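You operate a simulated robot arm through the tools that you are given. There is no shell and no other tool.

You are at the controls of a simulated robot arm. One attempt, no reset.

JOB
Put the keyboard away: lock it, brush the crumbs off, slide it back to the monitor's foot.
Fine: LOCK first; the blue brush does it and goes back. The keyboard ends within 2 cm of the foot. Leave SAVE alone. Set down upright: blue brush. What is to be rubbed or washed off counts as gone when no trace of it is left.
Where things are to end (x, y in the base frame): keyboard within 20 mm of [760, 650].

The check looks at the end state, three seconds after you hand in, the way a careful person would. Anything else that was tipped, shoved, dropped, spilled or broken makes it a failure.

ROBOT AND FRAMES
A 7-joint arm with a two-finger parallel gripper, fixed in place. Base frame: the origin is on the floor under the middle of its stand, x ahead of it, y to its left, z up. Lengths are in mm, angles in rad, forces in N, time in s.
It reaches about 1247 mm from its shoulder. Its first joint turns from -2.304 to 2.304 rad. Payload 3.91 kg.
The TCP is the grasp point between the finger pads, 30 mm short of the fingertips. In the tool frame z runs along the fingers and y along their closing line. Largest opening 110 mm; finger width 20, thickness 10; the body of the gripper, 48 by 112 mm, starts 55 mm behind the TCP.
Orientation is that of the tool frame in the base frame, as a unit quaternion [w, x, y, z]. With the fingers straight down and closing along the base's y, the tool's x points along the base's -x, its y along +y and its z along -z.

CONTROLS
- The arm moves only by the tool servo_tool. Its arguments are lists of equal length, an entry for each row: "delta_pos": the shift along the tool's x, y, z in units of 50 mm (1.0 is 50 mm), a list of three; "turn": the turn, a rotation vector about the tool's x, y, z in units of 6 degrees (1.0 is 6 degrees), a list of three; "fingers": the closure in counts, from 0 (fully open) to 255 (shut). In form: {"delta_pos": [[dx, dy, dz], ...], "turn": [[rx, ry, rz], ...], "fingers": [fingers, ...]}. A call has 1 to 20 rows; each row shifts and turns the commanded pose from where the row before left it, along the tool's axes as they then stand. A call with a number of a shift or a turn outside -1 to 1 is refused whole. Each row takes 0.2 s and may step no farther than 50 mm and 0.15 rad from the row before; otherwise, or with a gripper value out of range, the whole call is refused. Where a pose cannot be reached the arm comes as near as it can. A force on the tool above 90 N (or 10 N above the force at the start of the call, whichever is more), or a blocked arm, ends the call early, and 0.2 s more pass. The fingers move at their own pace (about 108 mm/s each) and stop on an object; they squeeze with about 24 N. The grip force told is the motor's: it shows also when the fingers shut on nothing. Time passes only in rows, and 0.2 s behind the last, so rows that do not move let the fingers close. The reply holds the time, the measured pose of the TCP, the force on the tool along the base axes, the opening and the grip force, in the units named above and with some noise, with the torque about the TCP (base axes, N m) and any sound that the robot's microphone picked up, and new pictures: "views" is both (left out), scene, wrist or none.
- Cameras (640 x 400 px; columns grow to the right, rows downward): "scene" is fixed at [217.4, -647.6, 1345.3]; the picture's right is [0.92, -0.40, 0.00], its down [-0.14, -0.32, -0.94] and it looks along [0.37, 0.86, -0.34] (base axes); focal length 328 px, centre (320, 200). "wrist" rides on the gripper at [72, 17, -103] in the tool frame; the picture's right is [-0.23, 0.97, 0.00], its down [-0.76, -0.18, -0.62] and it looks along [-0.61, -0.14, 0.78] (tool axes); focal length 222 px, centre (320, 200). There is no depth. A picture from a camera that has moved, and an enlarged one, comes with that camera's place and axes in the base frame and with its lens.
- enlarge(camera, box): a new picture of the part [left, top, right, bottom] of that camera's present view, enlarged. No time passes.
- hand_in(): hands the job in; it is judged then, once.

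Nothing tells you positions but the pictures and the camera data. Unless the task says otherwise, let go and move clear before handing in.

The tools are called after ">>>" as a command line: name --argument value ..., lists and objects as JSON in quotes. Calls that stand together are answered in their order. servo_tool: Moves the arm, as the interface text tells. Its arguments: {"type":"object","properties":{"delta_pos":{"type":"array","items":{"type":"array","items":{"type":"number"}}},"turn":{"type":"array","items":{"type":"array","items":{"type":"number"}}},"fingers":{"type":"array","items":{"type":"number"}},"views":{"type":"string","enum":["both","scene","wrist","none"]}},"required":["delta_pos","turn","fingers"]} The other tools are called the same way: enlarge (camera, box) takes an enlarged picture of a part of a camera's view; hand_in () hands the job in.

At the start:

```text
time: 0.0
eef_pos: [603.1, 381.4, 1119.6]
tcp_rot: [0.0, 0.0, 1.0, 0.0]
ft_force: [0.3, 0.8, 0.0]
ft_torque: [0.0, 0.0, -0.04]
grip_width: 109.8
grip_force: 0.1
```

scene: 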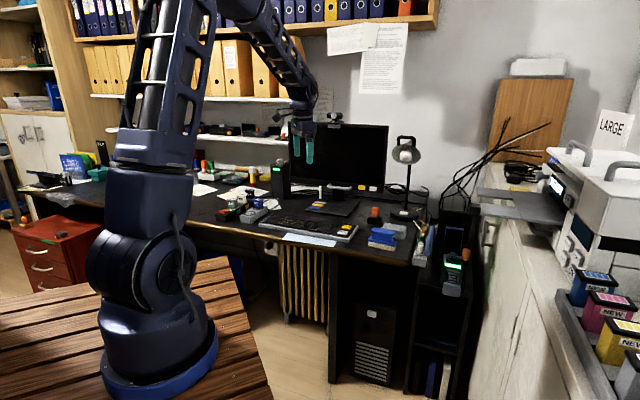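
wrist: 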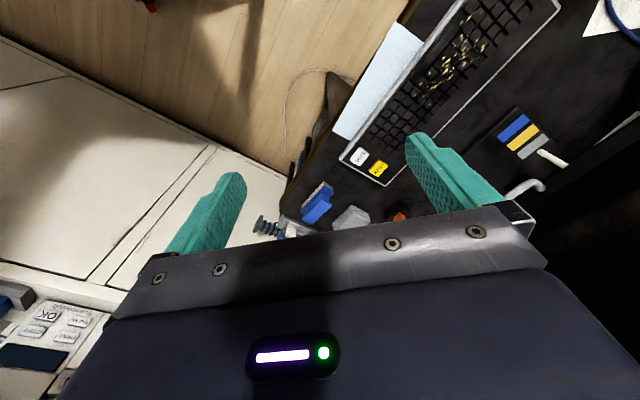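

I see the desk with a dark keyboard with crumbs, a blue brush to its right, and a monitor behind. I'll look closer before moving.

>>> enlarge --camera "scene" --box '[220, 160, 460, 270]'

>>> enlarge --camera "wrist" --box '[260, 0, 640, 240]'

>>> enlarge --camera "scene" --box '[340, 190, 440, 260]'

```text
2.67 times, centred on (340, 215) of scene
camera zoom: at [217.4, -647.6, 1345.3], right [0.92, -0.4, 0.0], down [-0.14, -0.32, -0.94], along [0.37, 0.86, -0.34], focal length 875 px, centre (267, 160)
```

zoom: 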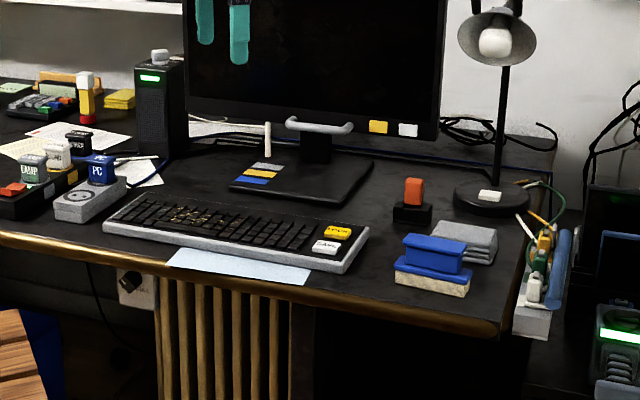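

```text
1.67 times, centred on (450, 120) of wrist
camera zoom: at [530.0, 397.2, 1220.4], right [0.23, 0.97, 0.0], down [0.76, -0.18, 0.62], along [0.61, -0.14, -0.78], focal length 370 px, centre (103, 333)
```

zoom: 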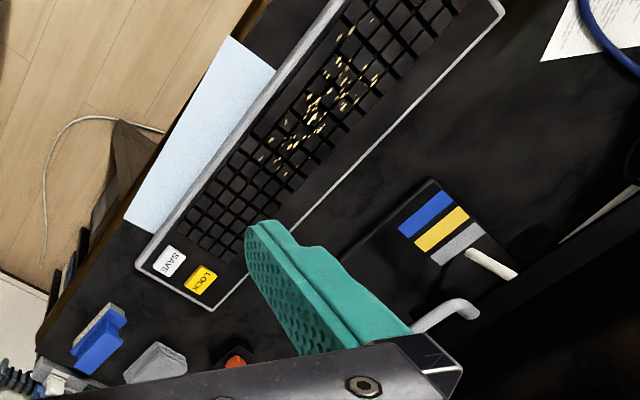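

```text
5.71 times, centred on (390, 225) of scene
camera zoom: at [217.4, -647.6, 1345.3], right [0.92, -0.4, 0.0], down [-0.14, -0.32, -0.94], along [0.37, 0.86, -0.34], focal length 1875 px, centre (-80, 57)
```

zoom: 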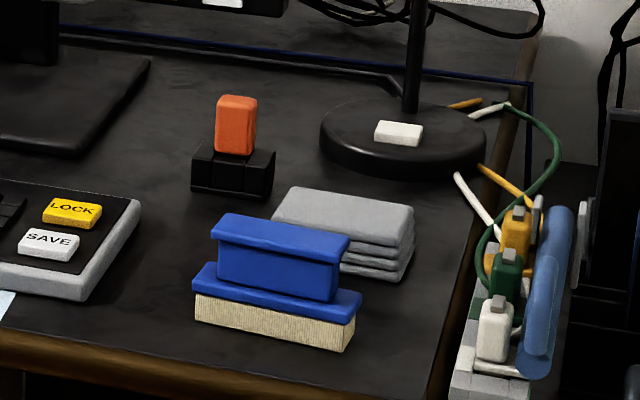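

The yellow LOCK key triangulates to about (828, 472, 762). The keyboard lies turned about 45°, centred near (695, 586), and the brush is near (905, 313). I'll turn the gripper 45° to line up with the keyboard and take a better look.

>>> servo_tool --delta_pos '[[0, 0, 0], [0, 0, 0], [0, 0, 0], [0, 0, 0], [0, 0, 0], [0, 0, 0], [0, 0, 0], [0, 0, 0], [0, 0, 0]]' --turn '[[0, 0, -1], [0, 0, -1], [0, 0, -1], [0, 0, -1], [0, 0, -1], [0, 0, -1], [0, 0, -1], [0, 0, -0.5], [0, 0, 0]]' --fingers '[0, 0, 0, 0, 0, 0, 0, 0, 0]'

```text
time: 2.0
eef_pos: [602.9, 380.4, 1118.6]
tcp_rot: [0.0, -0.382, 0.924, -0.001]
ft_force: [0.5, 0.5, 0.3]
ft_torque: [-0.02, -0.03, 0.0]
grip_width: 110.0
grip_force: 0.1
camera wrist: at [539.3, 340.1, 1220.2], right [-0.53, 0.85, 0.0], down [0.66, 0.41, 0.62], along [0.53, 0.33, -0.78], focal length 222 px, centre (320, 200)
```

scene: 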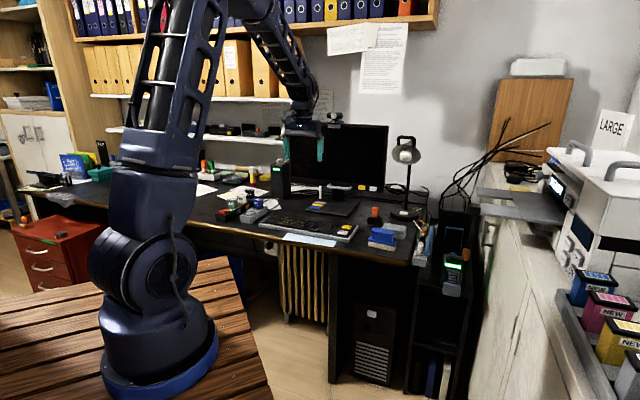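
wrist: 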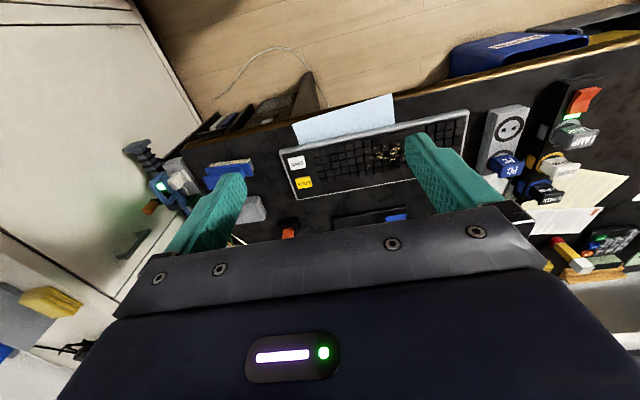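

The wrist picture now runs along the keyboard. I'll zoom in on it and on the brush to take accurate measurements.

>>> enlarge --camera "wrist" --box '[270, 80, 490, 220]'

>>> enlarge --camera "wrist" --box '[140, 130, 320, 240]'

>>> enlarge --camera "scene" --box '[250, 190, 370, 255]'

```text
2.86 times, centred on (380, 150) of wrist
camera zoom: at [539.3, 340.1, 1220.2], right [-0.53, 0.85, 0.0], down [0.66, 0.41, 0.62], along [0.53, 0.33, -0.78], focal length 635 px, centre (149, 343)
```

zoom: 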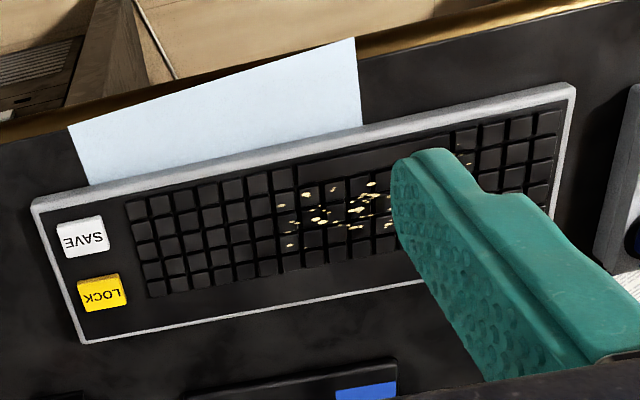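

```text
3.56 times, centred on (230, 185) of wrist
camera zoom: at [539.3, 340.1, 1220.2], right [-0.53, 0.85, 0.0], down [0.66, 0.41, 0.62], along [0.53, 0.33, -0.78], focal length 790 px, centre (640, 253)
```

zoom: 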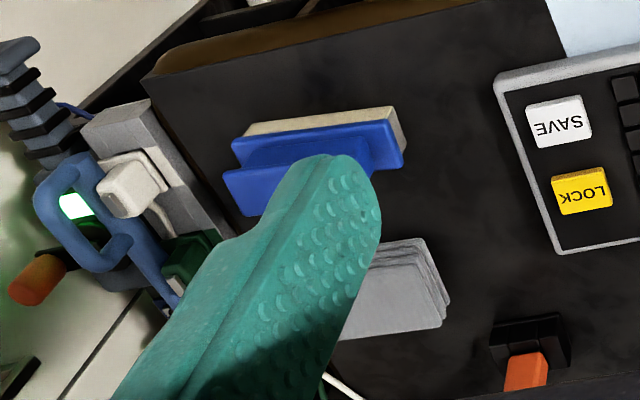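

```text
5.33 times, centred on (310, 222) of scene
camera zoom: at [217.4, -647.6, 1345.3], right [0.92, -0.4, 0.0], down [-0.14, -0.32, -0.94], along [0.37, 0.86, -0.34], focal length 1750 px, centre (373, 80)
```

zoom: 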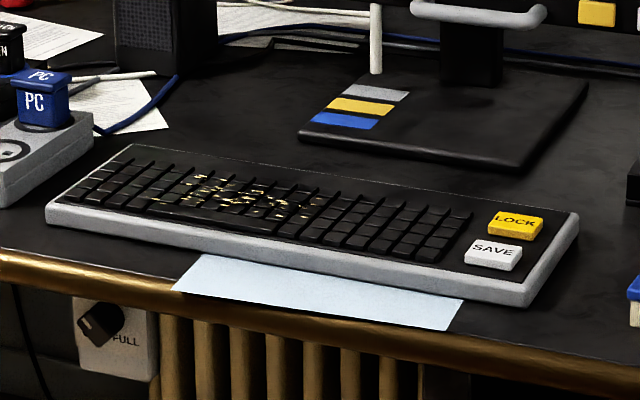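

Both cameras agree: LOCK is at about (828, 473, 764) and SAVE about 58 mm nearer the front edge. I'll close the fingers, move above LOCK and come down to 868, then check before pressing.

>>> servo_tool --delta_pos '[[-0.904, -0.374, 0], [-0.904, -0.374, 0], [-0.904, -0.374, 0], [-0.904, -0.374, 0], [-0.904, -0.374, 0], [0, 0, 1], [0, 0, 1], [0, 0, 1], [0, 0, 1], [0, 0, 1], [0, 0, 0]]' --turn '[[0, 0, 0], [0, 0, 0], [0, 0, 0], [0, 0, 0], [0, 0, 0], [0, 0, 0], [0, 0, 0], [0, 0, 0], [0, 0, 0], [0, 0, 0], [0, 0, 0]]' --fingers '[255, 255, 255, 255, 255, 255, 255, 255, 255, 255, 255]'

```text
time: 4.4
eef_pos: [826.0, 474.4, 869.7]
tcp_rot: [0.0, -0.383, 0.924, 0.001]
ft_force: [-0.4, -0.3, 0.7]
ft_torque: [-0.01, 0.02, 0.02]
grip_width: 0.1
grip_force: 24.5
camera wrist: at [761.9, 433.5, 971.6], right [-0.53, 0.85, 0.0], down [0.66, 0.41, 0.62], along [0.53, 0.33, -0.78], focal length 222 px, centre (320, 200)
```

scene: 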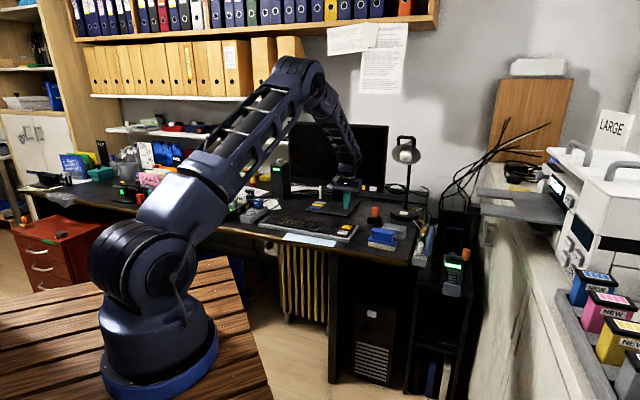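
wrist: 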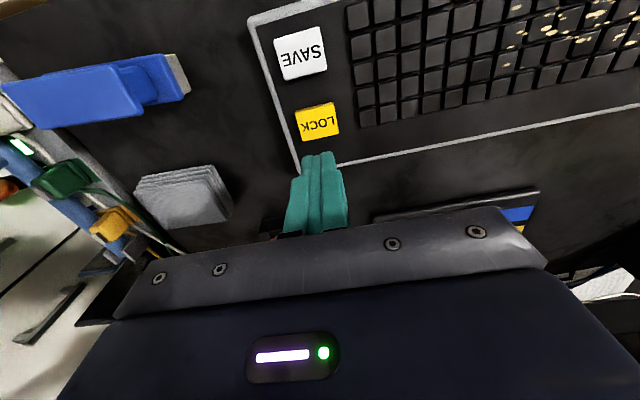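

LOCK reads (824–828, 470–474) and the fingertips are directly over it. I'll centre slightly and come down to just above the key.

>>> servo_tool --delta_pos '[[0.04, -0.027, 0.8], [0, 0, 0.5], [0, 0, 0]]' --turn '[[0, 0, 0], [0, 0, 0], [0, 0, 0]]' --fingers '[255, 255, 255]'

>>> enlarge --camera "scene" --box '[310, 190, 390, 250]'

```text
time: 5.2
eef_pos: [828.5, 471.4, 805.7]
tcp_rot: [0.0, -0.382, 0.924, -0.001]
ft_force: [-0.2, 0.5, -0.3]
ft_torque: [-0.02, -0.01, -0.01]
grip_width: 0.0
grip_force: 24.5
camera wrist: at [765.0, 431.5, 908.1], right [-0.53, 0.85, 0.0], down [0.66, 0.41, 0.62], along [0.53, 0.33, -0.78], focal length 222 px, centre (320, 200)
```

scene: 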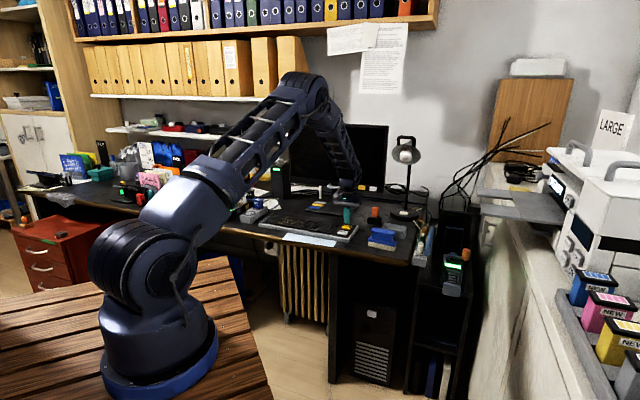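
wrist: 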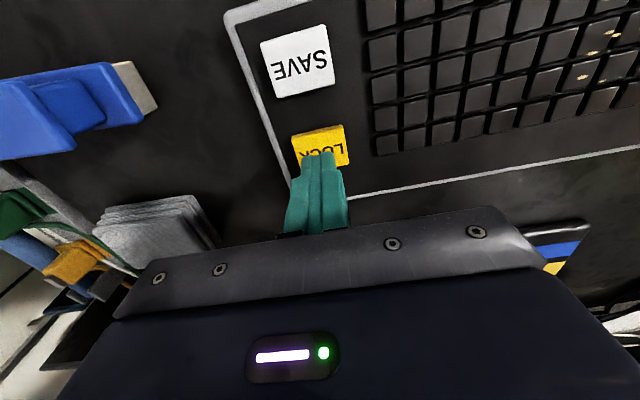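

```text
6.67 times, centred on (350, 220) of scene
camera zoom: at [217.4, -647.6, 1345.3], right [0.92, -0.4, 0.0], down [-0.14, -0.32, -0.94], along [0.37, 0.86, -0.34], focal length 2188 px, centre (120, 67)
```

zoom: 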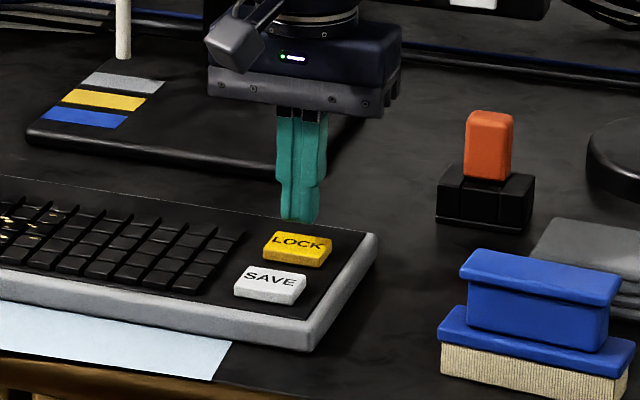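

The fingertips are about 12–18 mm above LOCK and roughly centred. I'll ease down in small steps, reading the force and listening for a click.

>>> servo_tool --delta_pos '[[0.06, 0, 0.16], [0, 0, 0.06]]' --turn '[[0, 0, 0], [0, 0, 0]]' --fingers '[255, 255]' --views "wrist"

>>> servo_tool --delta_pos '[[0, 0, 0.05], [0, 0, 0]]' --turn '[[0, 0, 0], [0, 0, 0]]' --fingers '[255, 255]' --views "none"

```text
time: 5.8
eef_pos: [827.2, 468.9, 792.9]
tcp_rot: [0.0, -0.383, 0.924, 0.0]
ft_force: [-0.3, -0.4, 0.1]
ft_torque: [0.02, 0.01, 0.02]
grip_width: 0.0
grip_force: 24.0
camera wrist: at [762.5, 429.1, 895.2], right [-0.53, 0.85, 0.0], down [0.66, 0.41, 0.62], along [0.53, 0.33, -0.78], focal length 222 px, centre (320, 200)
```

wrist: 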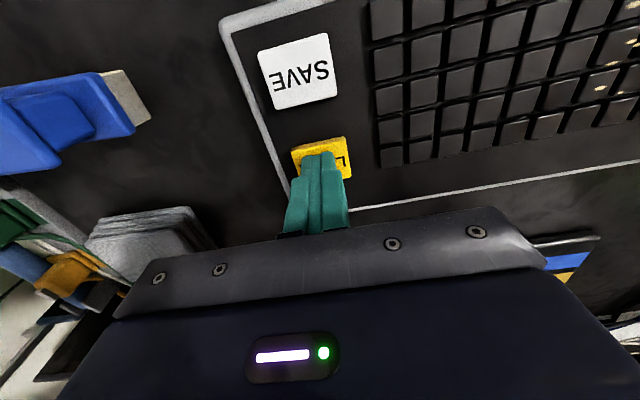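

```text
time: 6.4
eef_pos: [826.6, 468.7, 791.9]
tcp_rot: [0.0, -0.382, 0.924, 0.0]
ft_force: [-0.2, -0.5, -0.1]
ft_torque: [0.0, -0.01, 0.0]
grip_width: 0.0
grip_force: 23.6
```

No contact yet with the tips near 762. I'll carry on down in 2 mm steps.

>>> servo_tool --delta_pos '[[0, 0, 0.04], [0, 0, 0]]' --turn '[[0, 0, 0], [0, 0, 0]]' --fingers '[255, 255]' --views "none"

>>> servo_tool --delta_pos '[[0, 0, 0.04], [0, 0, 0]]' --turn '[[0, 0, 0], [0, 0, 0]]' --fingers '[255, 255]' --views "none"

>>> servo_tool --delta_pos '[[0, 0, 0.04], [0, 0, 0]]' --turn '[[0, 0, 0], [0, 0, 0]]' --fingers '[255, 255]' --views "wrist"

```text
time: 7.0
eef_pos: [827.2, 468.6, 789.8]
tcp_rot: [0.001, -0.383, 0.924, -0.001]
ft_force: [-1.5, -0.2, 0.7]
ft_torque: [0.01, -0.06, 0.05]
grip_width: 0.2
grip_force: 23.7
```

```text
time: 7.6
eef_pos: [827.6, 469.6, 787.1]
tcp_rot: [0.0, -0.383, 0.924, 0.0]
ft_force: [1.2, 0.4, 2.0]
ft_torque: [-0.03, -0.04, 0.01]
grip_width: 0.0
grip_force: 23.8
heard: click
```

```text
time: 8.2
eef_pos: [826.1, 470.8, 784.6]
tcp_rot: [0.0, -0.383, 0.924, 0.001]
ft_force: [2.9, -3.1, 8.0]
ft_torque: [-0.05, -0.06, -0.04]
grip_width: 0.0
grip_force: 24.1
camera wrist: at [762.4, 429.6, 886.6], right [-0.53, 0.85, 0.0], down [0.66, 0.41, 0.62], along [0.53, 0.33, -0.78], focal length 222 px, centre (320, 200)
```

wrist: 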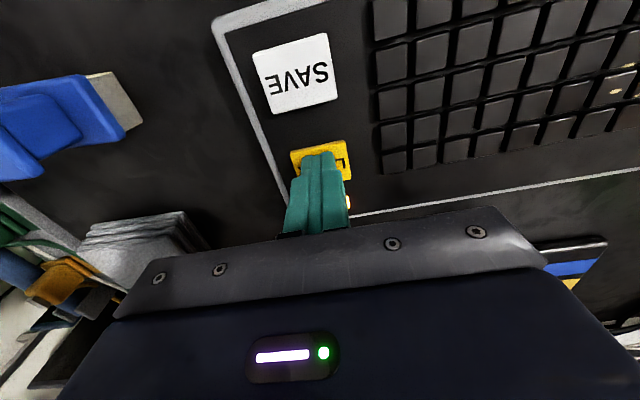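

A click was heard at about 2–8 N and a small light appears to glow beside LOCK. I'll lift straight up and check the key.

>>> servo_tool --delta_pos '[[0, 0, -0.5], [0, 0, -1], [0, 0, -1], [0.8, 0, -0.4], [0.8, 0, 0], [0, 0, 0]]' --turn '[[0, 0, 0], [0, 0, 0], [0, 0, 0], [0, 0, 0], [0, 0, 0], [0, 0, 0]]' --fingers '[255, 255, 255, 255, 255, 255]'

>>> enlarge --camera "scene" --box '[310, 190, 430, 260]'

>>> enlarge --camera "wrist" --box '[200, 40, 440, 200]'

```text
time: 9.6
eef_pos: [771.4, 416.0, 930.8]
tcp_rot: [0.0, -0.382, 0.924, 0.0]
ft_force: [0.3, -0.9, -0.9]
ft_torque: [0.01, -0.01, 0.03]
grip_width: 0.0
grip_force: 24.3
camera wrist: at [707.9, 374.7, 1031.9], right [-0.53, 0.85, 0.0], down [0.66, 0.41, 0.62], along [0.53, 0.33, -0.78], focal length 222 px, centre (320, 200)
```

scene: 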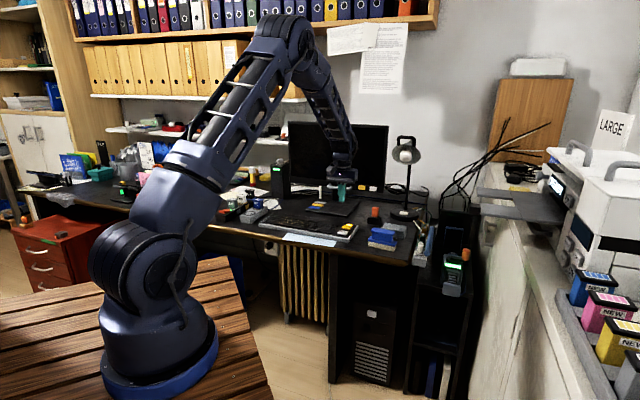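
wrist: 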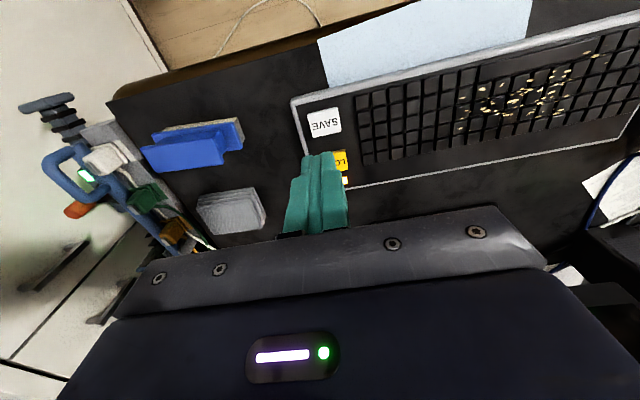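

```text
5.33 times, centred on (370, 225) of scene
camera zoom: at [217.4, -647.6, 1345.3], right [0.92, -0.4, 0.0], down [-0.14, -0.32, -0.94], along [0.37, 0.86, -0.34], focal length 1750 px, centre (53, 67)
```

zoom: 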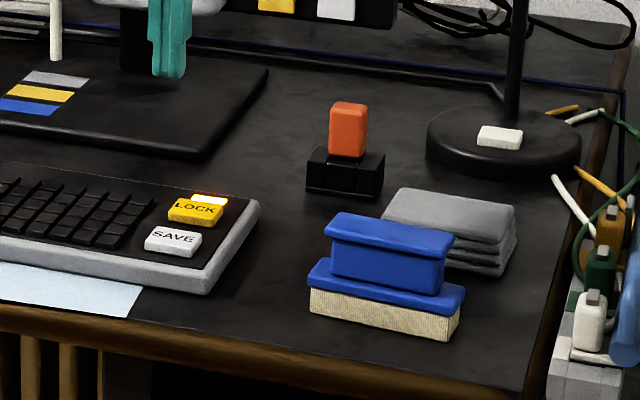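

```text
2.50 times, centred on (320, 120) of wrist
camera zoom: at [707.9, 374.7, 1031.9], right [-0.53, 0.85, 0.0], down [0.66, 0.41, 0.62], along [0.53, 0.33, -0.78], focal length 555 px, centre (320, 400)
```

zoom: 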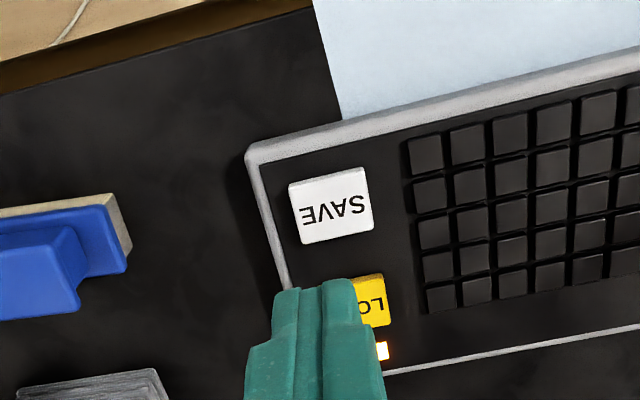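

LOCK's lamp is lit. Next is the blue brush, so I'll zoom in to get its position, orientation and height.

>>> enlarge --camera "wrist" --box '[90, 90, 290, 240]'

>>> enlarge --camera "scene" --box '[355, 215, 425, 260]'

```text
2.67 times, centred on (190, 165) of wrist
camera zoom: at [707.9, 374.7, 1031.9], right [-0.53, 0.85, 0.0], down [0.66, 0.41, 0.62], along [0.53, 0.33, -0.78], focal length 592 px, centre (667, 293)
```

zoom: 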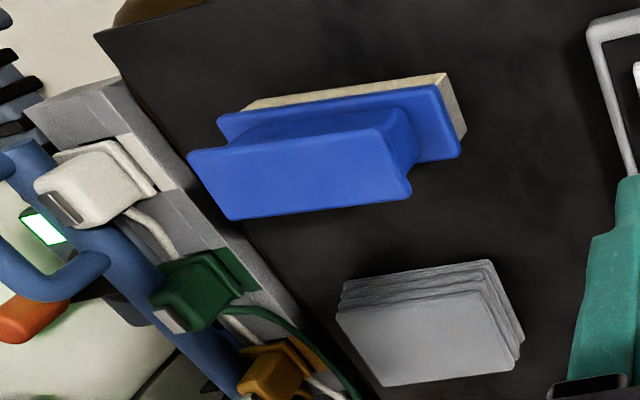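

```text
8.89 times, centred on (390, 238) of scene
camera zoom: at [217.4, -647.6, 1345.3], right [0.92, -0.4, 0.0], down [-0.14, -0.32, -0.94], along [0.37, 0.86, -0.34], focal length 2917 px, centre (-302, -133)
```

zoom: 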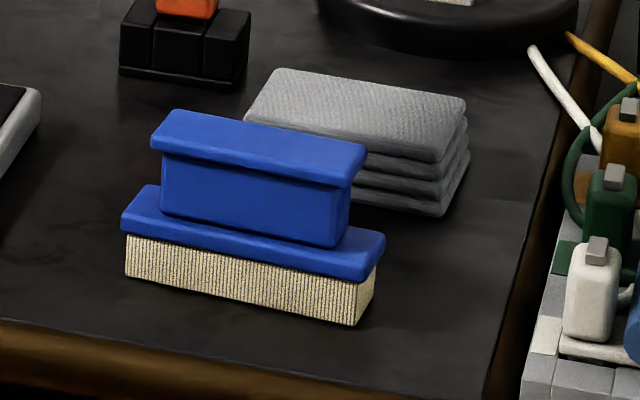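

The cameras agree on the brush: centre about (895, 304), cap top z≈798, long axis around -50°, desk near z≈730. I'll look at the crumb spread before moving.

>>> enlarge --camera "wrist" --box '[400, 0, 640, 150]'

>>> enlarge --camera "scene" --box '[255, 205, 325, 245]'

```text
2.67 times, centred on (520, 75) of wrist
camera zoom: at [707.9, 374.7, 1031.9], right [-0.53, 0.85, 0.0], down [0.66, 0.41, 0.62], along [0.53, 0.33, -0.78], focal length 592 px, centre (-213, 533)
```

zoom: 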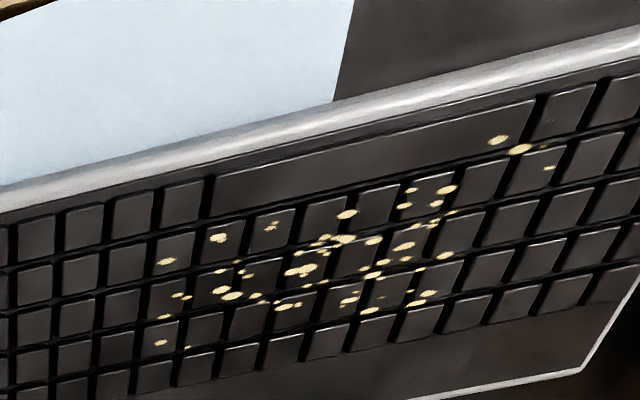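

```text
9.14 times, centred on (290, 225) of scene
camera zoom: at [217.4, -647.6, 1345.3], right [0.92, -0.4, 0.0], down [-0.14, -0.32, -0.94], along [0.37, 0.86, -0.34], focal length 3001 px, centre (594, -29)
```

zoom: 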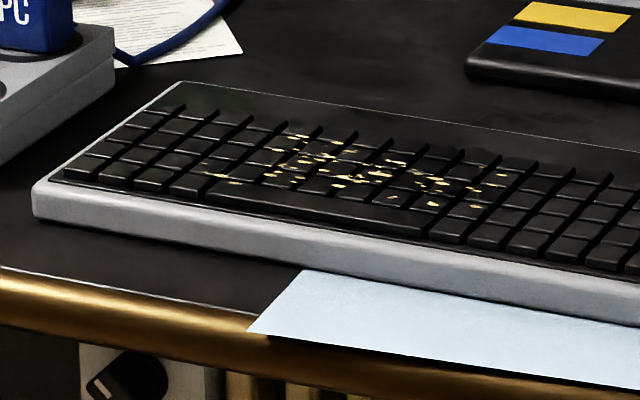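

Crumbs span roughly 150 mm along the keyboard and 65 mm across it. Next I'll turn the gripper so it closes across the brush's short side, open it, and move above the brush.

>>> servo_tool --delta_pos '[[0, 0, 0], [0, 0, 0], [0, 0, 0], [0, 0, 0], [0, 0, 0], [0, 0, 0], [0, 0, 0], [0, 0, 0], [0, 0, 0], [0, 0, 0], [0, 0, 0], [0, 0, 0], [0, 0, 0], [0, 0, 0], [0, 0, 0], [0, 0, 0], [-0.828, 0.108, 0], [-0.828, 0.108, 0], [-0.828, 0.108, 0], [-0.828, 0.108, 0]]' --turn '[[0, 0, 1], [0, 0, 1], [0, 0, 1], [0, 0, 1], [0, 0, 1], [0, 0, 1], [0, 0, 1], [0, 0, 1], [0, 0, 1], [0, 0, 1], [0, 0, 1], [0, 0, 1], [0, 0, 1], [0, 0, 1], [0, 0, 1], [0, 0, 0.75], [0, 0, 0], [0, 0, 0], [0, 0, 0], [0, 0, 0]]' --fingers '[0, 0, 0, 0, 0, 0, 0, 0, 0, 0, 0, 0, 0, 0, 0, 0, 0, 0, 0, 0]'

>>> enlarge --camera "scene" --box '[340, 180, 440, 260]'

```text
time: 13.8
eef_pos: [893.7, 304.7, 930.6]
tcp_rot: [0.0, 0.418, 0.908, 0.0]
ft_force: [-0.9, 0.8, 0.6]
ft_torque: [-0.04, -0.06, 0.01]
grip_width: 109.8
grip_force: 0.1
camera wrist: at [858.5, 369.5, 1031.3], right [0.89, 0.46, 0.0], down [0.36, -0.69, 0.62], along [0.29, -0.55, -0.78], focal length 222 px, centre (320, 200)
```

scene: 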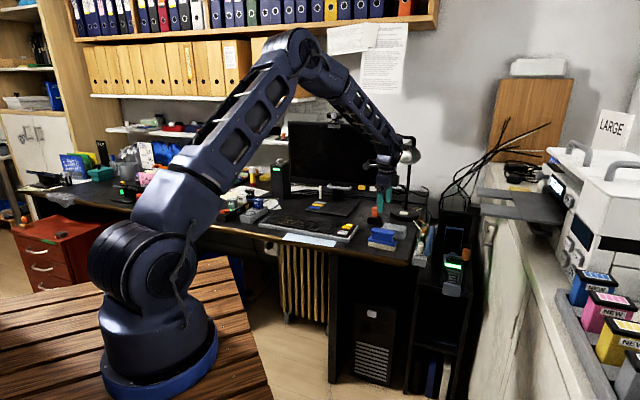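
wrist: 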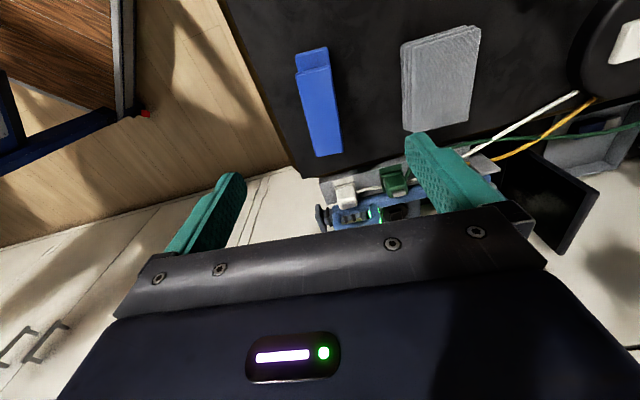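

```text
5.00 times, centred on (390, 220) of scene
camera zoom: at [217.4, -647.6, 1345.3], right [0.92, -0.4, 0.0], down [-0.14, -0.32, -0.94], along [0.37, 0.86, -0.34], focal length 1641 px, centre (-30, 100)
```

zoom: 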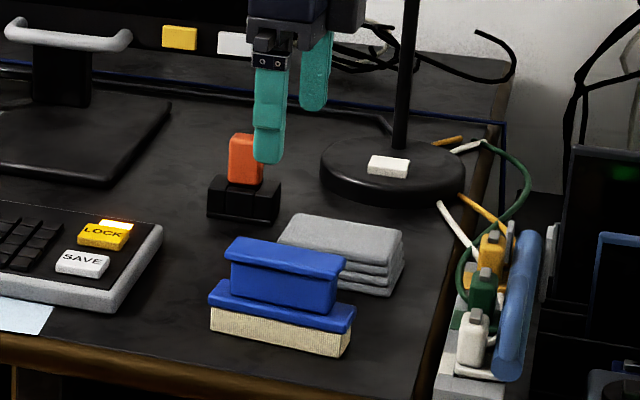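

The gripper is over the brush. I'll zoom the wrist view to check centring and yaw.

>>> enlarge --camera "wrist" --box '[230, 20, 430, 170]'

```text
2.67 times, centred on (330, 95) of wrist
camera zoom: at [858.5, 369.5, 1031.3], right [0.89, 0.46, 0.0], down [0.36, -0.69, 0.62], along [0.29, -0.55, -0.78], focal length 592 px, centre (293, 480)
```

zoom: 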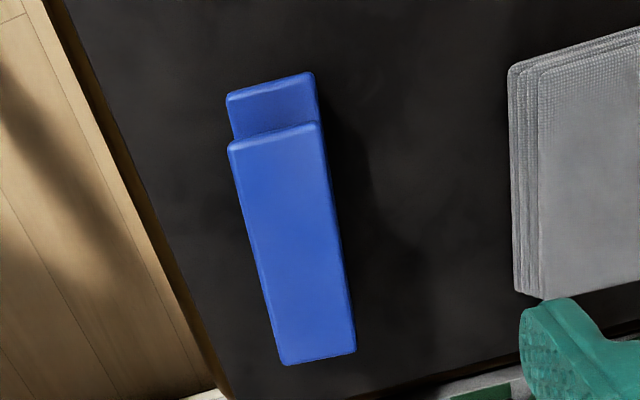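

The cap is centred at (896.7, 302.3) with its short side at about 39.6°. I'll correct slightly, half close, and come down so the fingertips stay above the brush's base plate.

>>> servo_tool --delta_pos '[[-0.076, 0.014, 0.5], [0, 0, 0.8], [0, 0, 0.8], [0, 0, 0.4], [0, 0, 0]]' --turn '[[0, 0, 0.17], [0, 0, 0], [0, 0, 0], [0, 0, 0], [0, 0, 0]]' --fingers '[80, 80, 80, 80, 80]'

>>> enlarge --camera "scene" --box '[350, 190, 430, 260]'

>>> enlarge --camera "wrist" --box '[160, 40, 480, 240]'

```text
time: 15.0
eef_pos: [897.7, 299.3, 804.5]
tcp_rot: [0.0, 0.426, 0.905, 0.001]
ft_force: [0.0, -0.4, 0.2]
ft_torque: [-0.03, 0.03, 0.0]
grip_width: 75.6
grip_force: 0.1
camera wrist: at [863.7, 365.1, 905.6], right [0.9, 0.44, 0.0], down [0.35, -0.7, 0.62], along [0.28, -0.56, -0.78], focal length 222 px, centre (320, 200)
```

scene: 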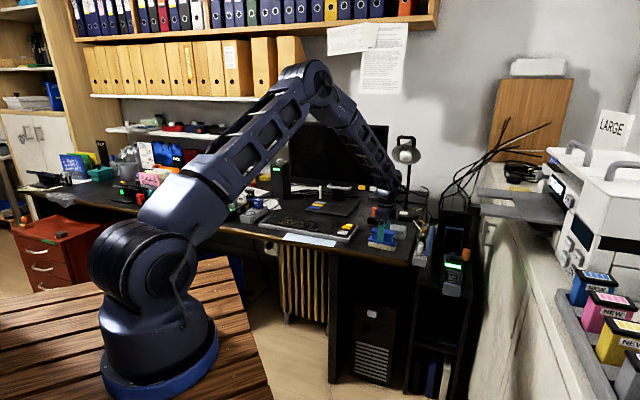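
wrist: 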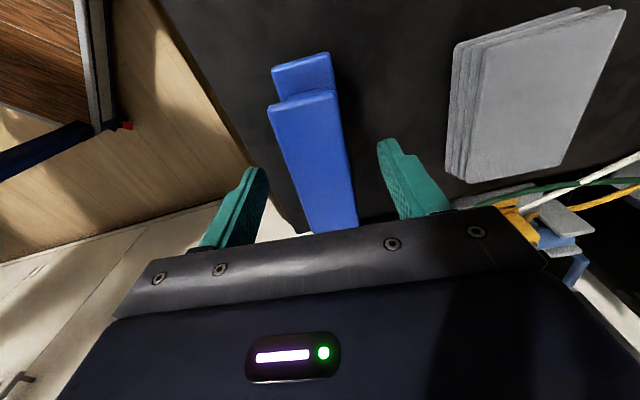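

```text
5.71 times, centred on (390, 225) of scene
camera zoom: at [217.4, -647.6, 1345.3], right [0.92, -0.4, 0.0], down [-0.14, -0.32, -0.94], along [0.37, 0.86, -0.34], focal length 1875 px, centre (-80, 57)
```

zoom: 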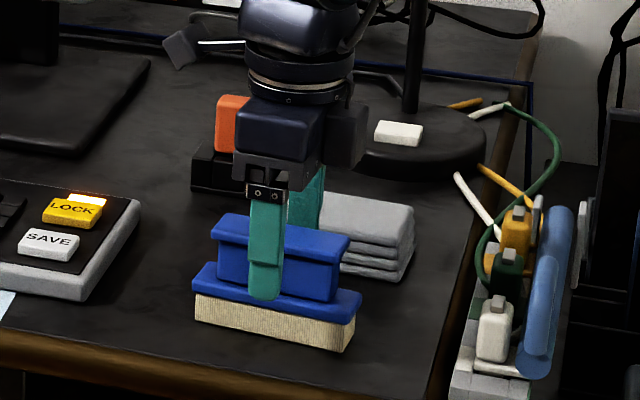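

```text
2.00 times, centred on (320, 140) of wrist
camera zoom: at [863.7, 365.1, 905.6], right [0.9, 0.44, 0.0], down [0.35, -0.7, 0.62], along [0.28, -0.56, -0.78], focal length 444 px, centre (320, 320)
```

zoom: 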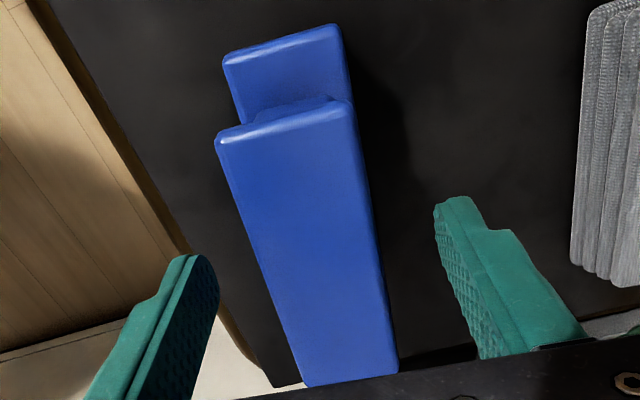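

The fingers straddle the brush handle with clearance. I'll go down the last 8 mm and close.

>>> servo_tool --delta_pos '[[0, 0, 0.16], [0, 0, 0], [0, 0, 0], [0, 0, 0], [0, 0, 0]]' --turn '[[0, 0, 0], [0, 0, 0], [0, 0, 0], [0, 0, 0], [0, 0, 0]]' --fingers '[80, 255, 255, 255, 255]'

>>> enlarge --camera "scene" --box '[350, 190, 430, 260]'

```text
time: 16.2
eef_pos: [898.3, 299.9, 796.4]
tcp_rot: [0.0, 0.427, 0.904, 0.0]
ft_force: [0.5, 0.7, 1.3]
ft_torque: [-0.05, -0.04, 0.05]
grip_width: 33.2
grip_force: 24.1
camera wrist: at [864.5, 365.8, 898.4], right [0.9, 0.44, 0.0], down [0.35, -0.7, 0.62], along [0.28, -0.56, -0.78], focal length 222 px, centre (320, 200)
```

scene: 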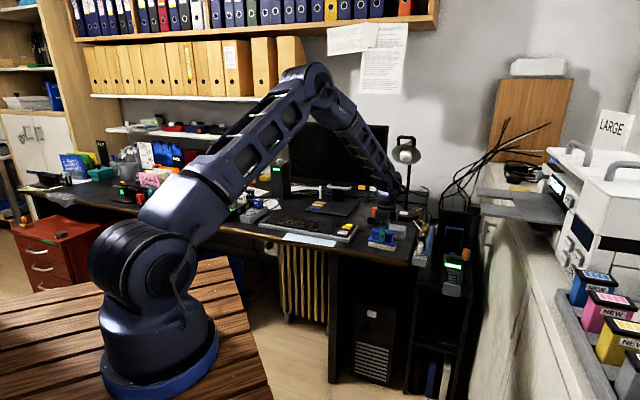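
wrist: 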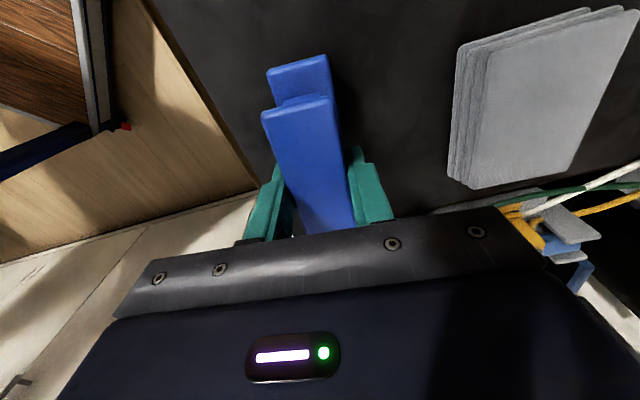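

```text
5.71 times, centred on (390, 225) of scene
camera zoom: at [217.4, -647.6, 1345.3], right [0.92, -0.4, 0.0], down [-0.14, -0.32, -0.94], along [0.37, 0.86, -0.34], focal length 1875 px, centre (-80, 57)
```

zoom: 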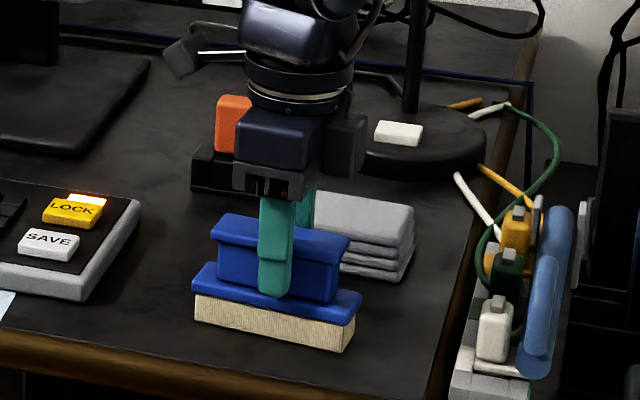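

The brush is held (33 mm grip). The return pose is TCP (898.3, 299.9, 796.4), yaw 39.4°. I'll lift it, square it to the keyboard and carry it above the first sweep lane.

>>> servo_tool --delta_pos '[[0, 0, -0.4], [0, 0, -0.8], [0, 0, -0.8], [0, 0, 0], [0.902, 0.101, 0], [0.902, 0.101, 0], [0.902, 0.101, 0], [0.902, 0.101, 0], [0.902, 0.101, 0], [0.902, 0.101, 0], [0.902, 0.101, 0], [0.902, 0.101, 0], [0, 0, 0]]' --turn '[[0, 0, 0], [0, 0, 0], [0, 0, 0], [0, 0, -1], [0, 0, 0], [0, 0, 0], [0, 0, 0], [0, 0, 0], [0, 0, 0], [0, 0, 0], [0, 0, 0], [0, 0, 0], [0, 0, 0]]' --fingers '[255, 255, 255, 255, 255, 255, 255, 255, 255, 255, 255, 255, 255]'

>>> enlarge --camera "scene" --box '[240, 170, 380, 260]'

```text
time: 19.0
eef_pos: [668.7, 584.3, 894.3]
tcp_rot: [0.0, 0.379, 0.926, 0.0]
ft_force: [-1.2, -0.4, -0.7]
ft_torque: [-0.01, -0.01, -0.03]
grip_width: 33.4
grip_force: 24.1
camera wrist: at [628.7, 646.9, 994.8], right [0.84, 0.54, 0.0], down [0.42, -0.66, 0.62], along [0.33, -0.53, -0.78], focal length 222 px, centre (320, 200)
```

scene: 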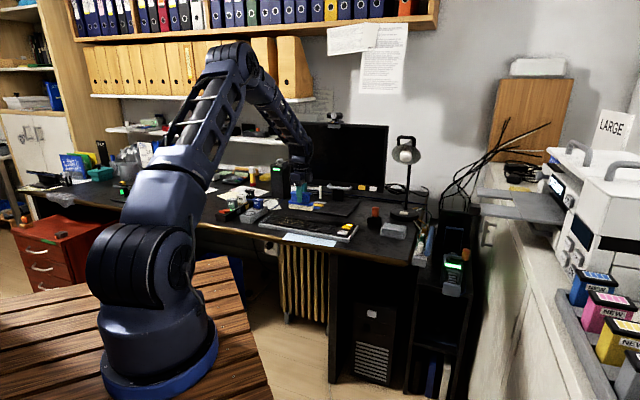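
wrist: 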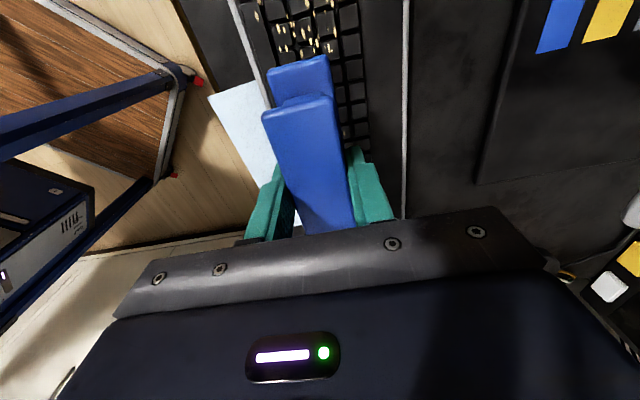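

```text
4.44 times, centred on (310, 215) of scene
camera zoom: at [217.4, -647.6, 1345.3], right [0.92, -0.4, 0.0], down [-0.14, -0.32, -0.94], along [0.37, 0.86, -0.34], focal length 1459 px, centre (364, 133)
```

zoom: 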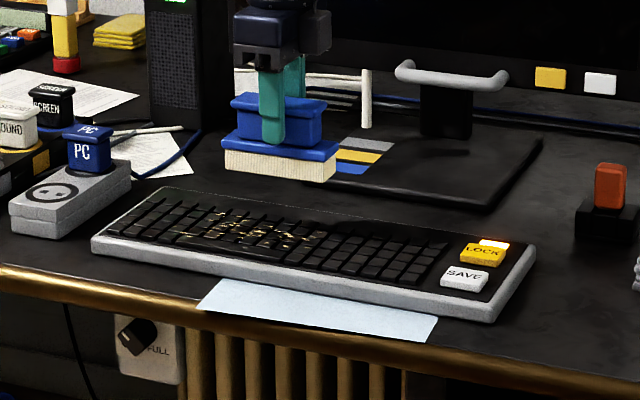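

The brush hangs squarely above the crumbs. I'll move to the near side of the lane and lower to just above the keys, then find contact by force.

>>> servo_tool --delta_pos '[[0, -0.8, 0], [0, 0, 0.9], [0, 0, 0.3], [0, 0, 0]]' --turn '[[0, 0, 0], [0, 0, 0], [0, 0, 0], [0, 0, 0]]' --fingers '[255, 255, 255, 255]' --views "scene"

>>> enlarge --camera "scene" --box '[240, 170, 380, 260]'

```text
time: 20.0
eef_pos: [638.3, 553.7, 835.0]
tcp_rot: [0.0, 0.378, 0.926, 0.0]
ft_force: [-0.3, 0.5, -1.3]
ft_torque: [0.03, 0.0, 0.02]
grip_width: 33.2
grip_force: 24.0
```

scene: 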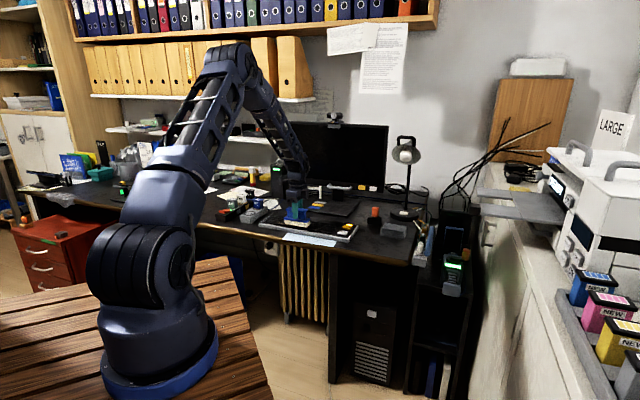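

```text
4.44 times, centred on (310, 215) of scene
camera zoom: at [217.4, -647.6, 1345.3], right [0.92, -0.4, 0.0], down [-0.14, -0.32, -0.94], along [0.37, 0.86, -0.34], focal length 1459 px, centre (364, 133)
```

zoom: 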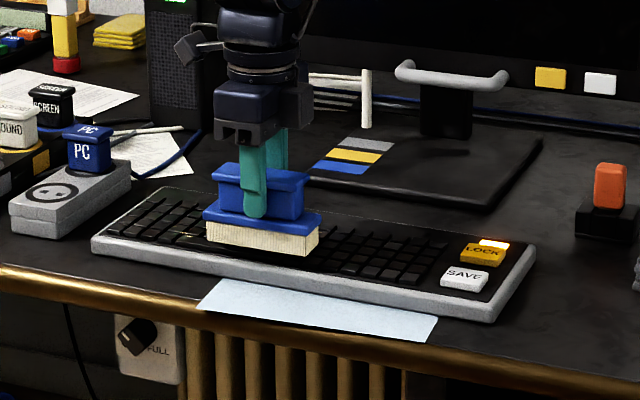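

The brush is just above the front of the keys. I'll step down gently until the force shows contact.

>>> servo_tool --delta_pos '[[0, 0, 0.12], [0, 0, 0]]' --turn '[[0, 0, 0], [0, 0, 0]]' --fingers '[255, 255]' --views "none"

>>> servo_tool --delta_pos '[[0, 0, 0.06], [0, 0, 0]]' --turn '[[0, 0, 0], [0, 0, 0]]' --fingers '[255, 255]' --views "none"

>>> servo_tool --delta_pos '[[0, 0, 0.04], [0, 0, 0]]' --turn '[[0, 0, 0], [0, 0, 0]]' --fingers '[255, 255]' --views "none"

```text
time: 20.6
eef_pos: [638.3, 553.5, 831.3]
tcp_rot: [0.0, 0.378, 0.926, -0.001]
ft_force: [0.2, 0.5, -1.6]
ft_torque: [0.02, -0.03, -0.01]
grip_width: 33.2
grip_force: 24.1
```

```text
time: 21.2
eef_pos: [639.3, 553.7, 826.8]
tcp_rot: [0.0, 0.379, 0.926, 0.0]
ft_force: [0.5, -0.4, 0.0]
ft_torque: [0.04, -0.03, -0.04]
grip_width: 33.4
grip_force: 23.6
```

```text
time: 21.8
eef_pos: [639.1, 555.3, 824.5]
tcp_rot: [-0.001, 0.379, 0.925, 0.001]
ft_force: [-0.1, -0.2, -0.8]
ft_torque: [-0.01, 0.01, 0.0]
grip_width: 33.4
grip_force: 24.9
```

No contact yet at 824.5, so I'll continue down.

>>> servo_tool --delta_pos '[[0, 0, 0.04], [0, 0, 0]]' --turn '[[0, 0, 0], [0, 0, 0]]' --fingers '[255, 255]' --views "none"

>>> servo_tool --delta_pos '[[0, 0, 0.03], [0, 0, 0]]' --turn '[[0, 0, 0], [0, 0, 0]]' --fingers '[255, 255]' --views "none"

>>> servo_tool --delta_pos '[[0, 0, 0.03], [0, 0, 0]]' --turn '[[0, 0, 0], [0, 0, 0]]' --fingers '[255, 255]' --views "none"

```text
time: 22.4
eef_pos: [640.5, 552.8, 823.7]
tcp_rot: [0.0, 0.379, 0.926, 0.001]
ft_force: [-1.4, -1.4, 3.4]
ft_torque: [-0.09, 0.08, -0.03]
grip_width: 33.6
grip_force: 24.3
```

```text
time: 23.0
eef_pos: [641.2, 553.7, 823.6]
tcp_rot: [0.001, 0.378, 0.926, 0.001]
ft_force: [-5.0, -0.5, 16.4]
ft_torque: [-0.01, 0.07, -0.03]
grip_width: 33.2
grip_force: 24.4
```

```text
time: 23.6
eef_pos: [641.0, 554.3, 822.8]
tcp_rot: [0.0, 0.378, 0.926, 0.001]
ft_force: [-4.0, 2.9, 20.4]
ft_torque: [0.01, -0.02, -0.02]
grip_width: 33.6
grip_force: 23.7
```

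Contact was at about 823.5 and it's now at 20 N, which is too heavy. I'll ease off to a few newtons and sweep away from me along the lane.

>>> servo_tool --delta_pos '[[0, 0, -0.045], [0, 0, 0]]' --turn '[[0, 0, 0], [0, 0, 0]]' --fingers '[255, 255]' --views "none"

>>> servo_tool --delta_pos '[[0, 0.2, 0], [0, 0.2, 0], [0, 0.2, 0], [0, 0.2, 0], [0, 0, 0]]' --turn '[[0, 0, 0], [0, 0, 0], [0, 0, 0], [0, 0, 0], [0, 0, 0]]' --fingers '[255, 255, 255, 255, 255]' --views "both"

>>> enlarge --camera "scene" --box '[240, 170, 380, 260]'

```text
time: 24.2
eef_pos: [641.1, 552.0, 822.0]
tcp_rot: [-0.001, 0.379, 0.925, -0.001]
ft_force: [0.4, 1.9, 0.4]
ft_torque: [0.06, -0.09, 0.03]
grip_width: 33.3
grip_force: 23.3
```

```text
time: 25.4
eef_pos: [668.7, 582.2, 823.1]
tcp_rot: [-0.001, 0.379, 0.925, 0.0]
ft_force: [-0.6, -0.3, -1.5]
ft_torque: [-0.02, -0.03, 0.04]
grip_width: 33.6
grip_force: 23.6
camera wrist: at [628.1, 644.6, 924.6], right [0.84, 0.54, 0.0], down [0.42, -0.66, 0.62], along [0.33, -0.53, -0.78], focal length 222 px, centre (320, 200)
```

scene: 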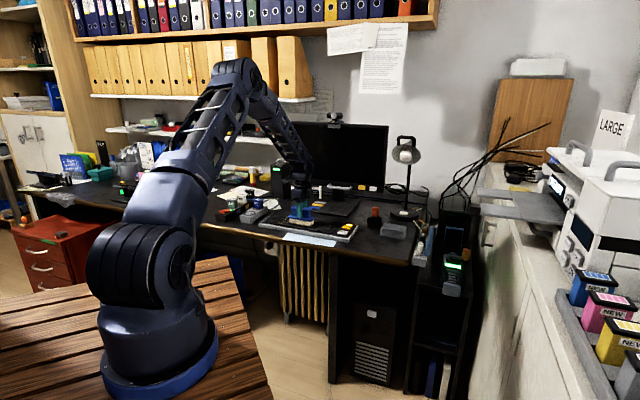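
wrist: 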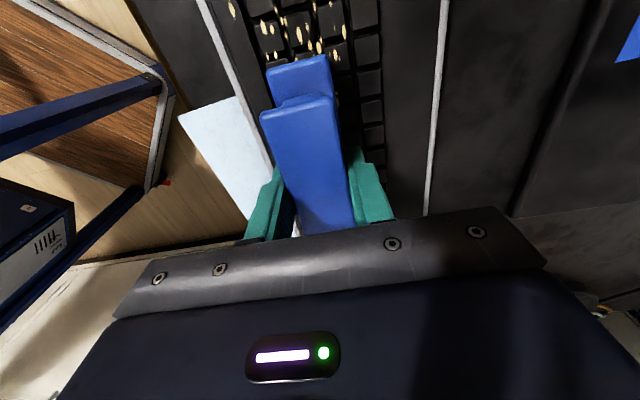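

```text
4.44 times, centred on (310, 215) of scene
camera zoom: at [217.4, -647.6, 1345.3], right [0.92, -0.4, 0.0], down [-0.14, -0.32, -0.94], along [0.37, 0.86, -0.34], focal length 1459 px, centre (364, 133)
```

zoom: 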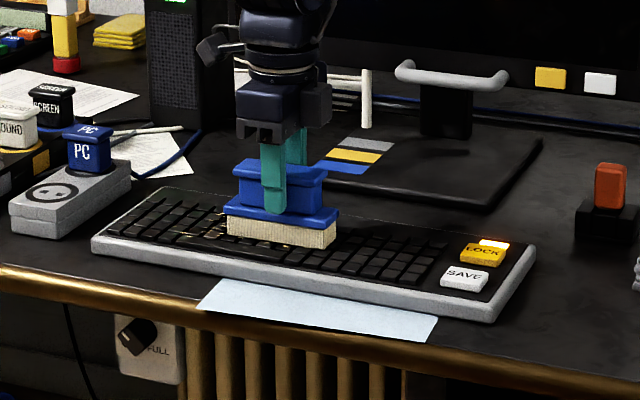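

The force shows the brush is hovering just off the keys. I'll add a little pressure and continue the sweep.

>>> servo_tool --delta_pos '[[0, 0, 0.025], [0, 0, 0]]' --turn '[[0, 0, 0], [0, 0, 0]]' --fingers '[255, 255]' --views "none"

>>> servo_tool --delta_pos '[[0, -0.2, 0], [0, -0.2, 0], [0, 0, 0]]' --turn '[[0, 0, 0], [0, 0, 0], [0, 0, 0]]' --fingers '[255, 255, 255]' --views "none"

```text
time: 26.0
eef_pos: [668.5, 582.1, 821.6]
tcp_rot: [0.0, 0.378, 0.926, 0.001]
ft_force: [-2.1, 1.1, 3.5]
ft_torque: [-0.11, 0.01, -0.05]
grip_width: 33.3
grip_force: 24.1
```

```text
time: 26.8
eef_pos: [654.6, 566.2, 821.1]
tcp_rot: [0.0, 0.378, 0.926, -0.001]
ft_force: [1.2, 1.5, 4.3]
ft_torque: [-0.04, -0.09, 0.01]
grip_width: 33.4
grip_force: 24.5
```

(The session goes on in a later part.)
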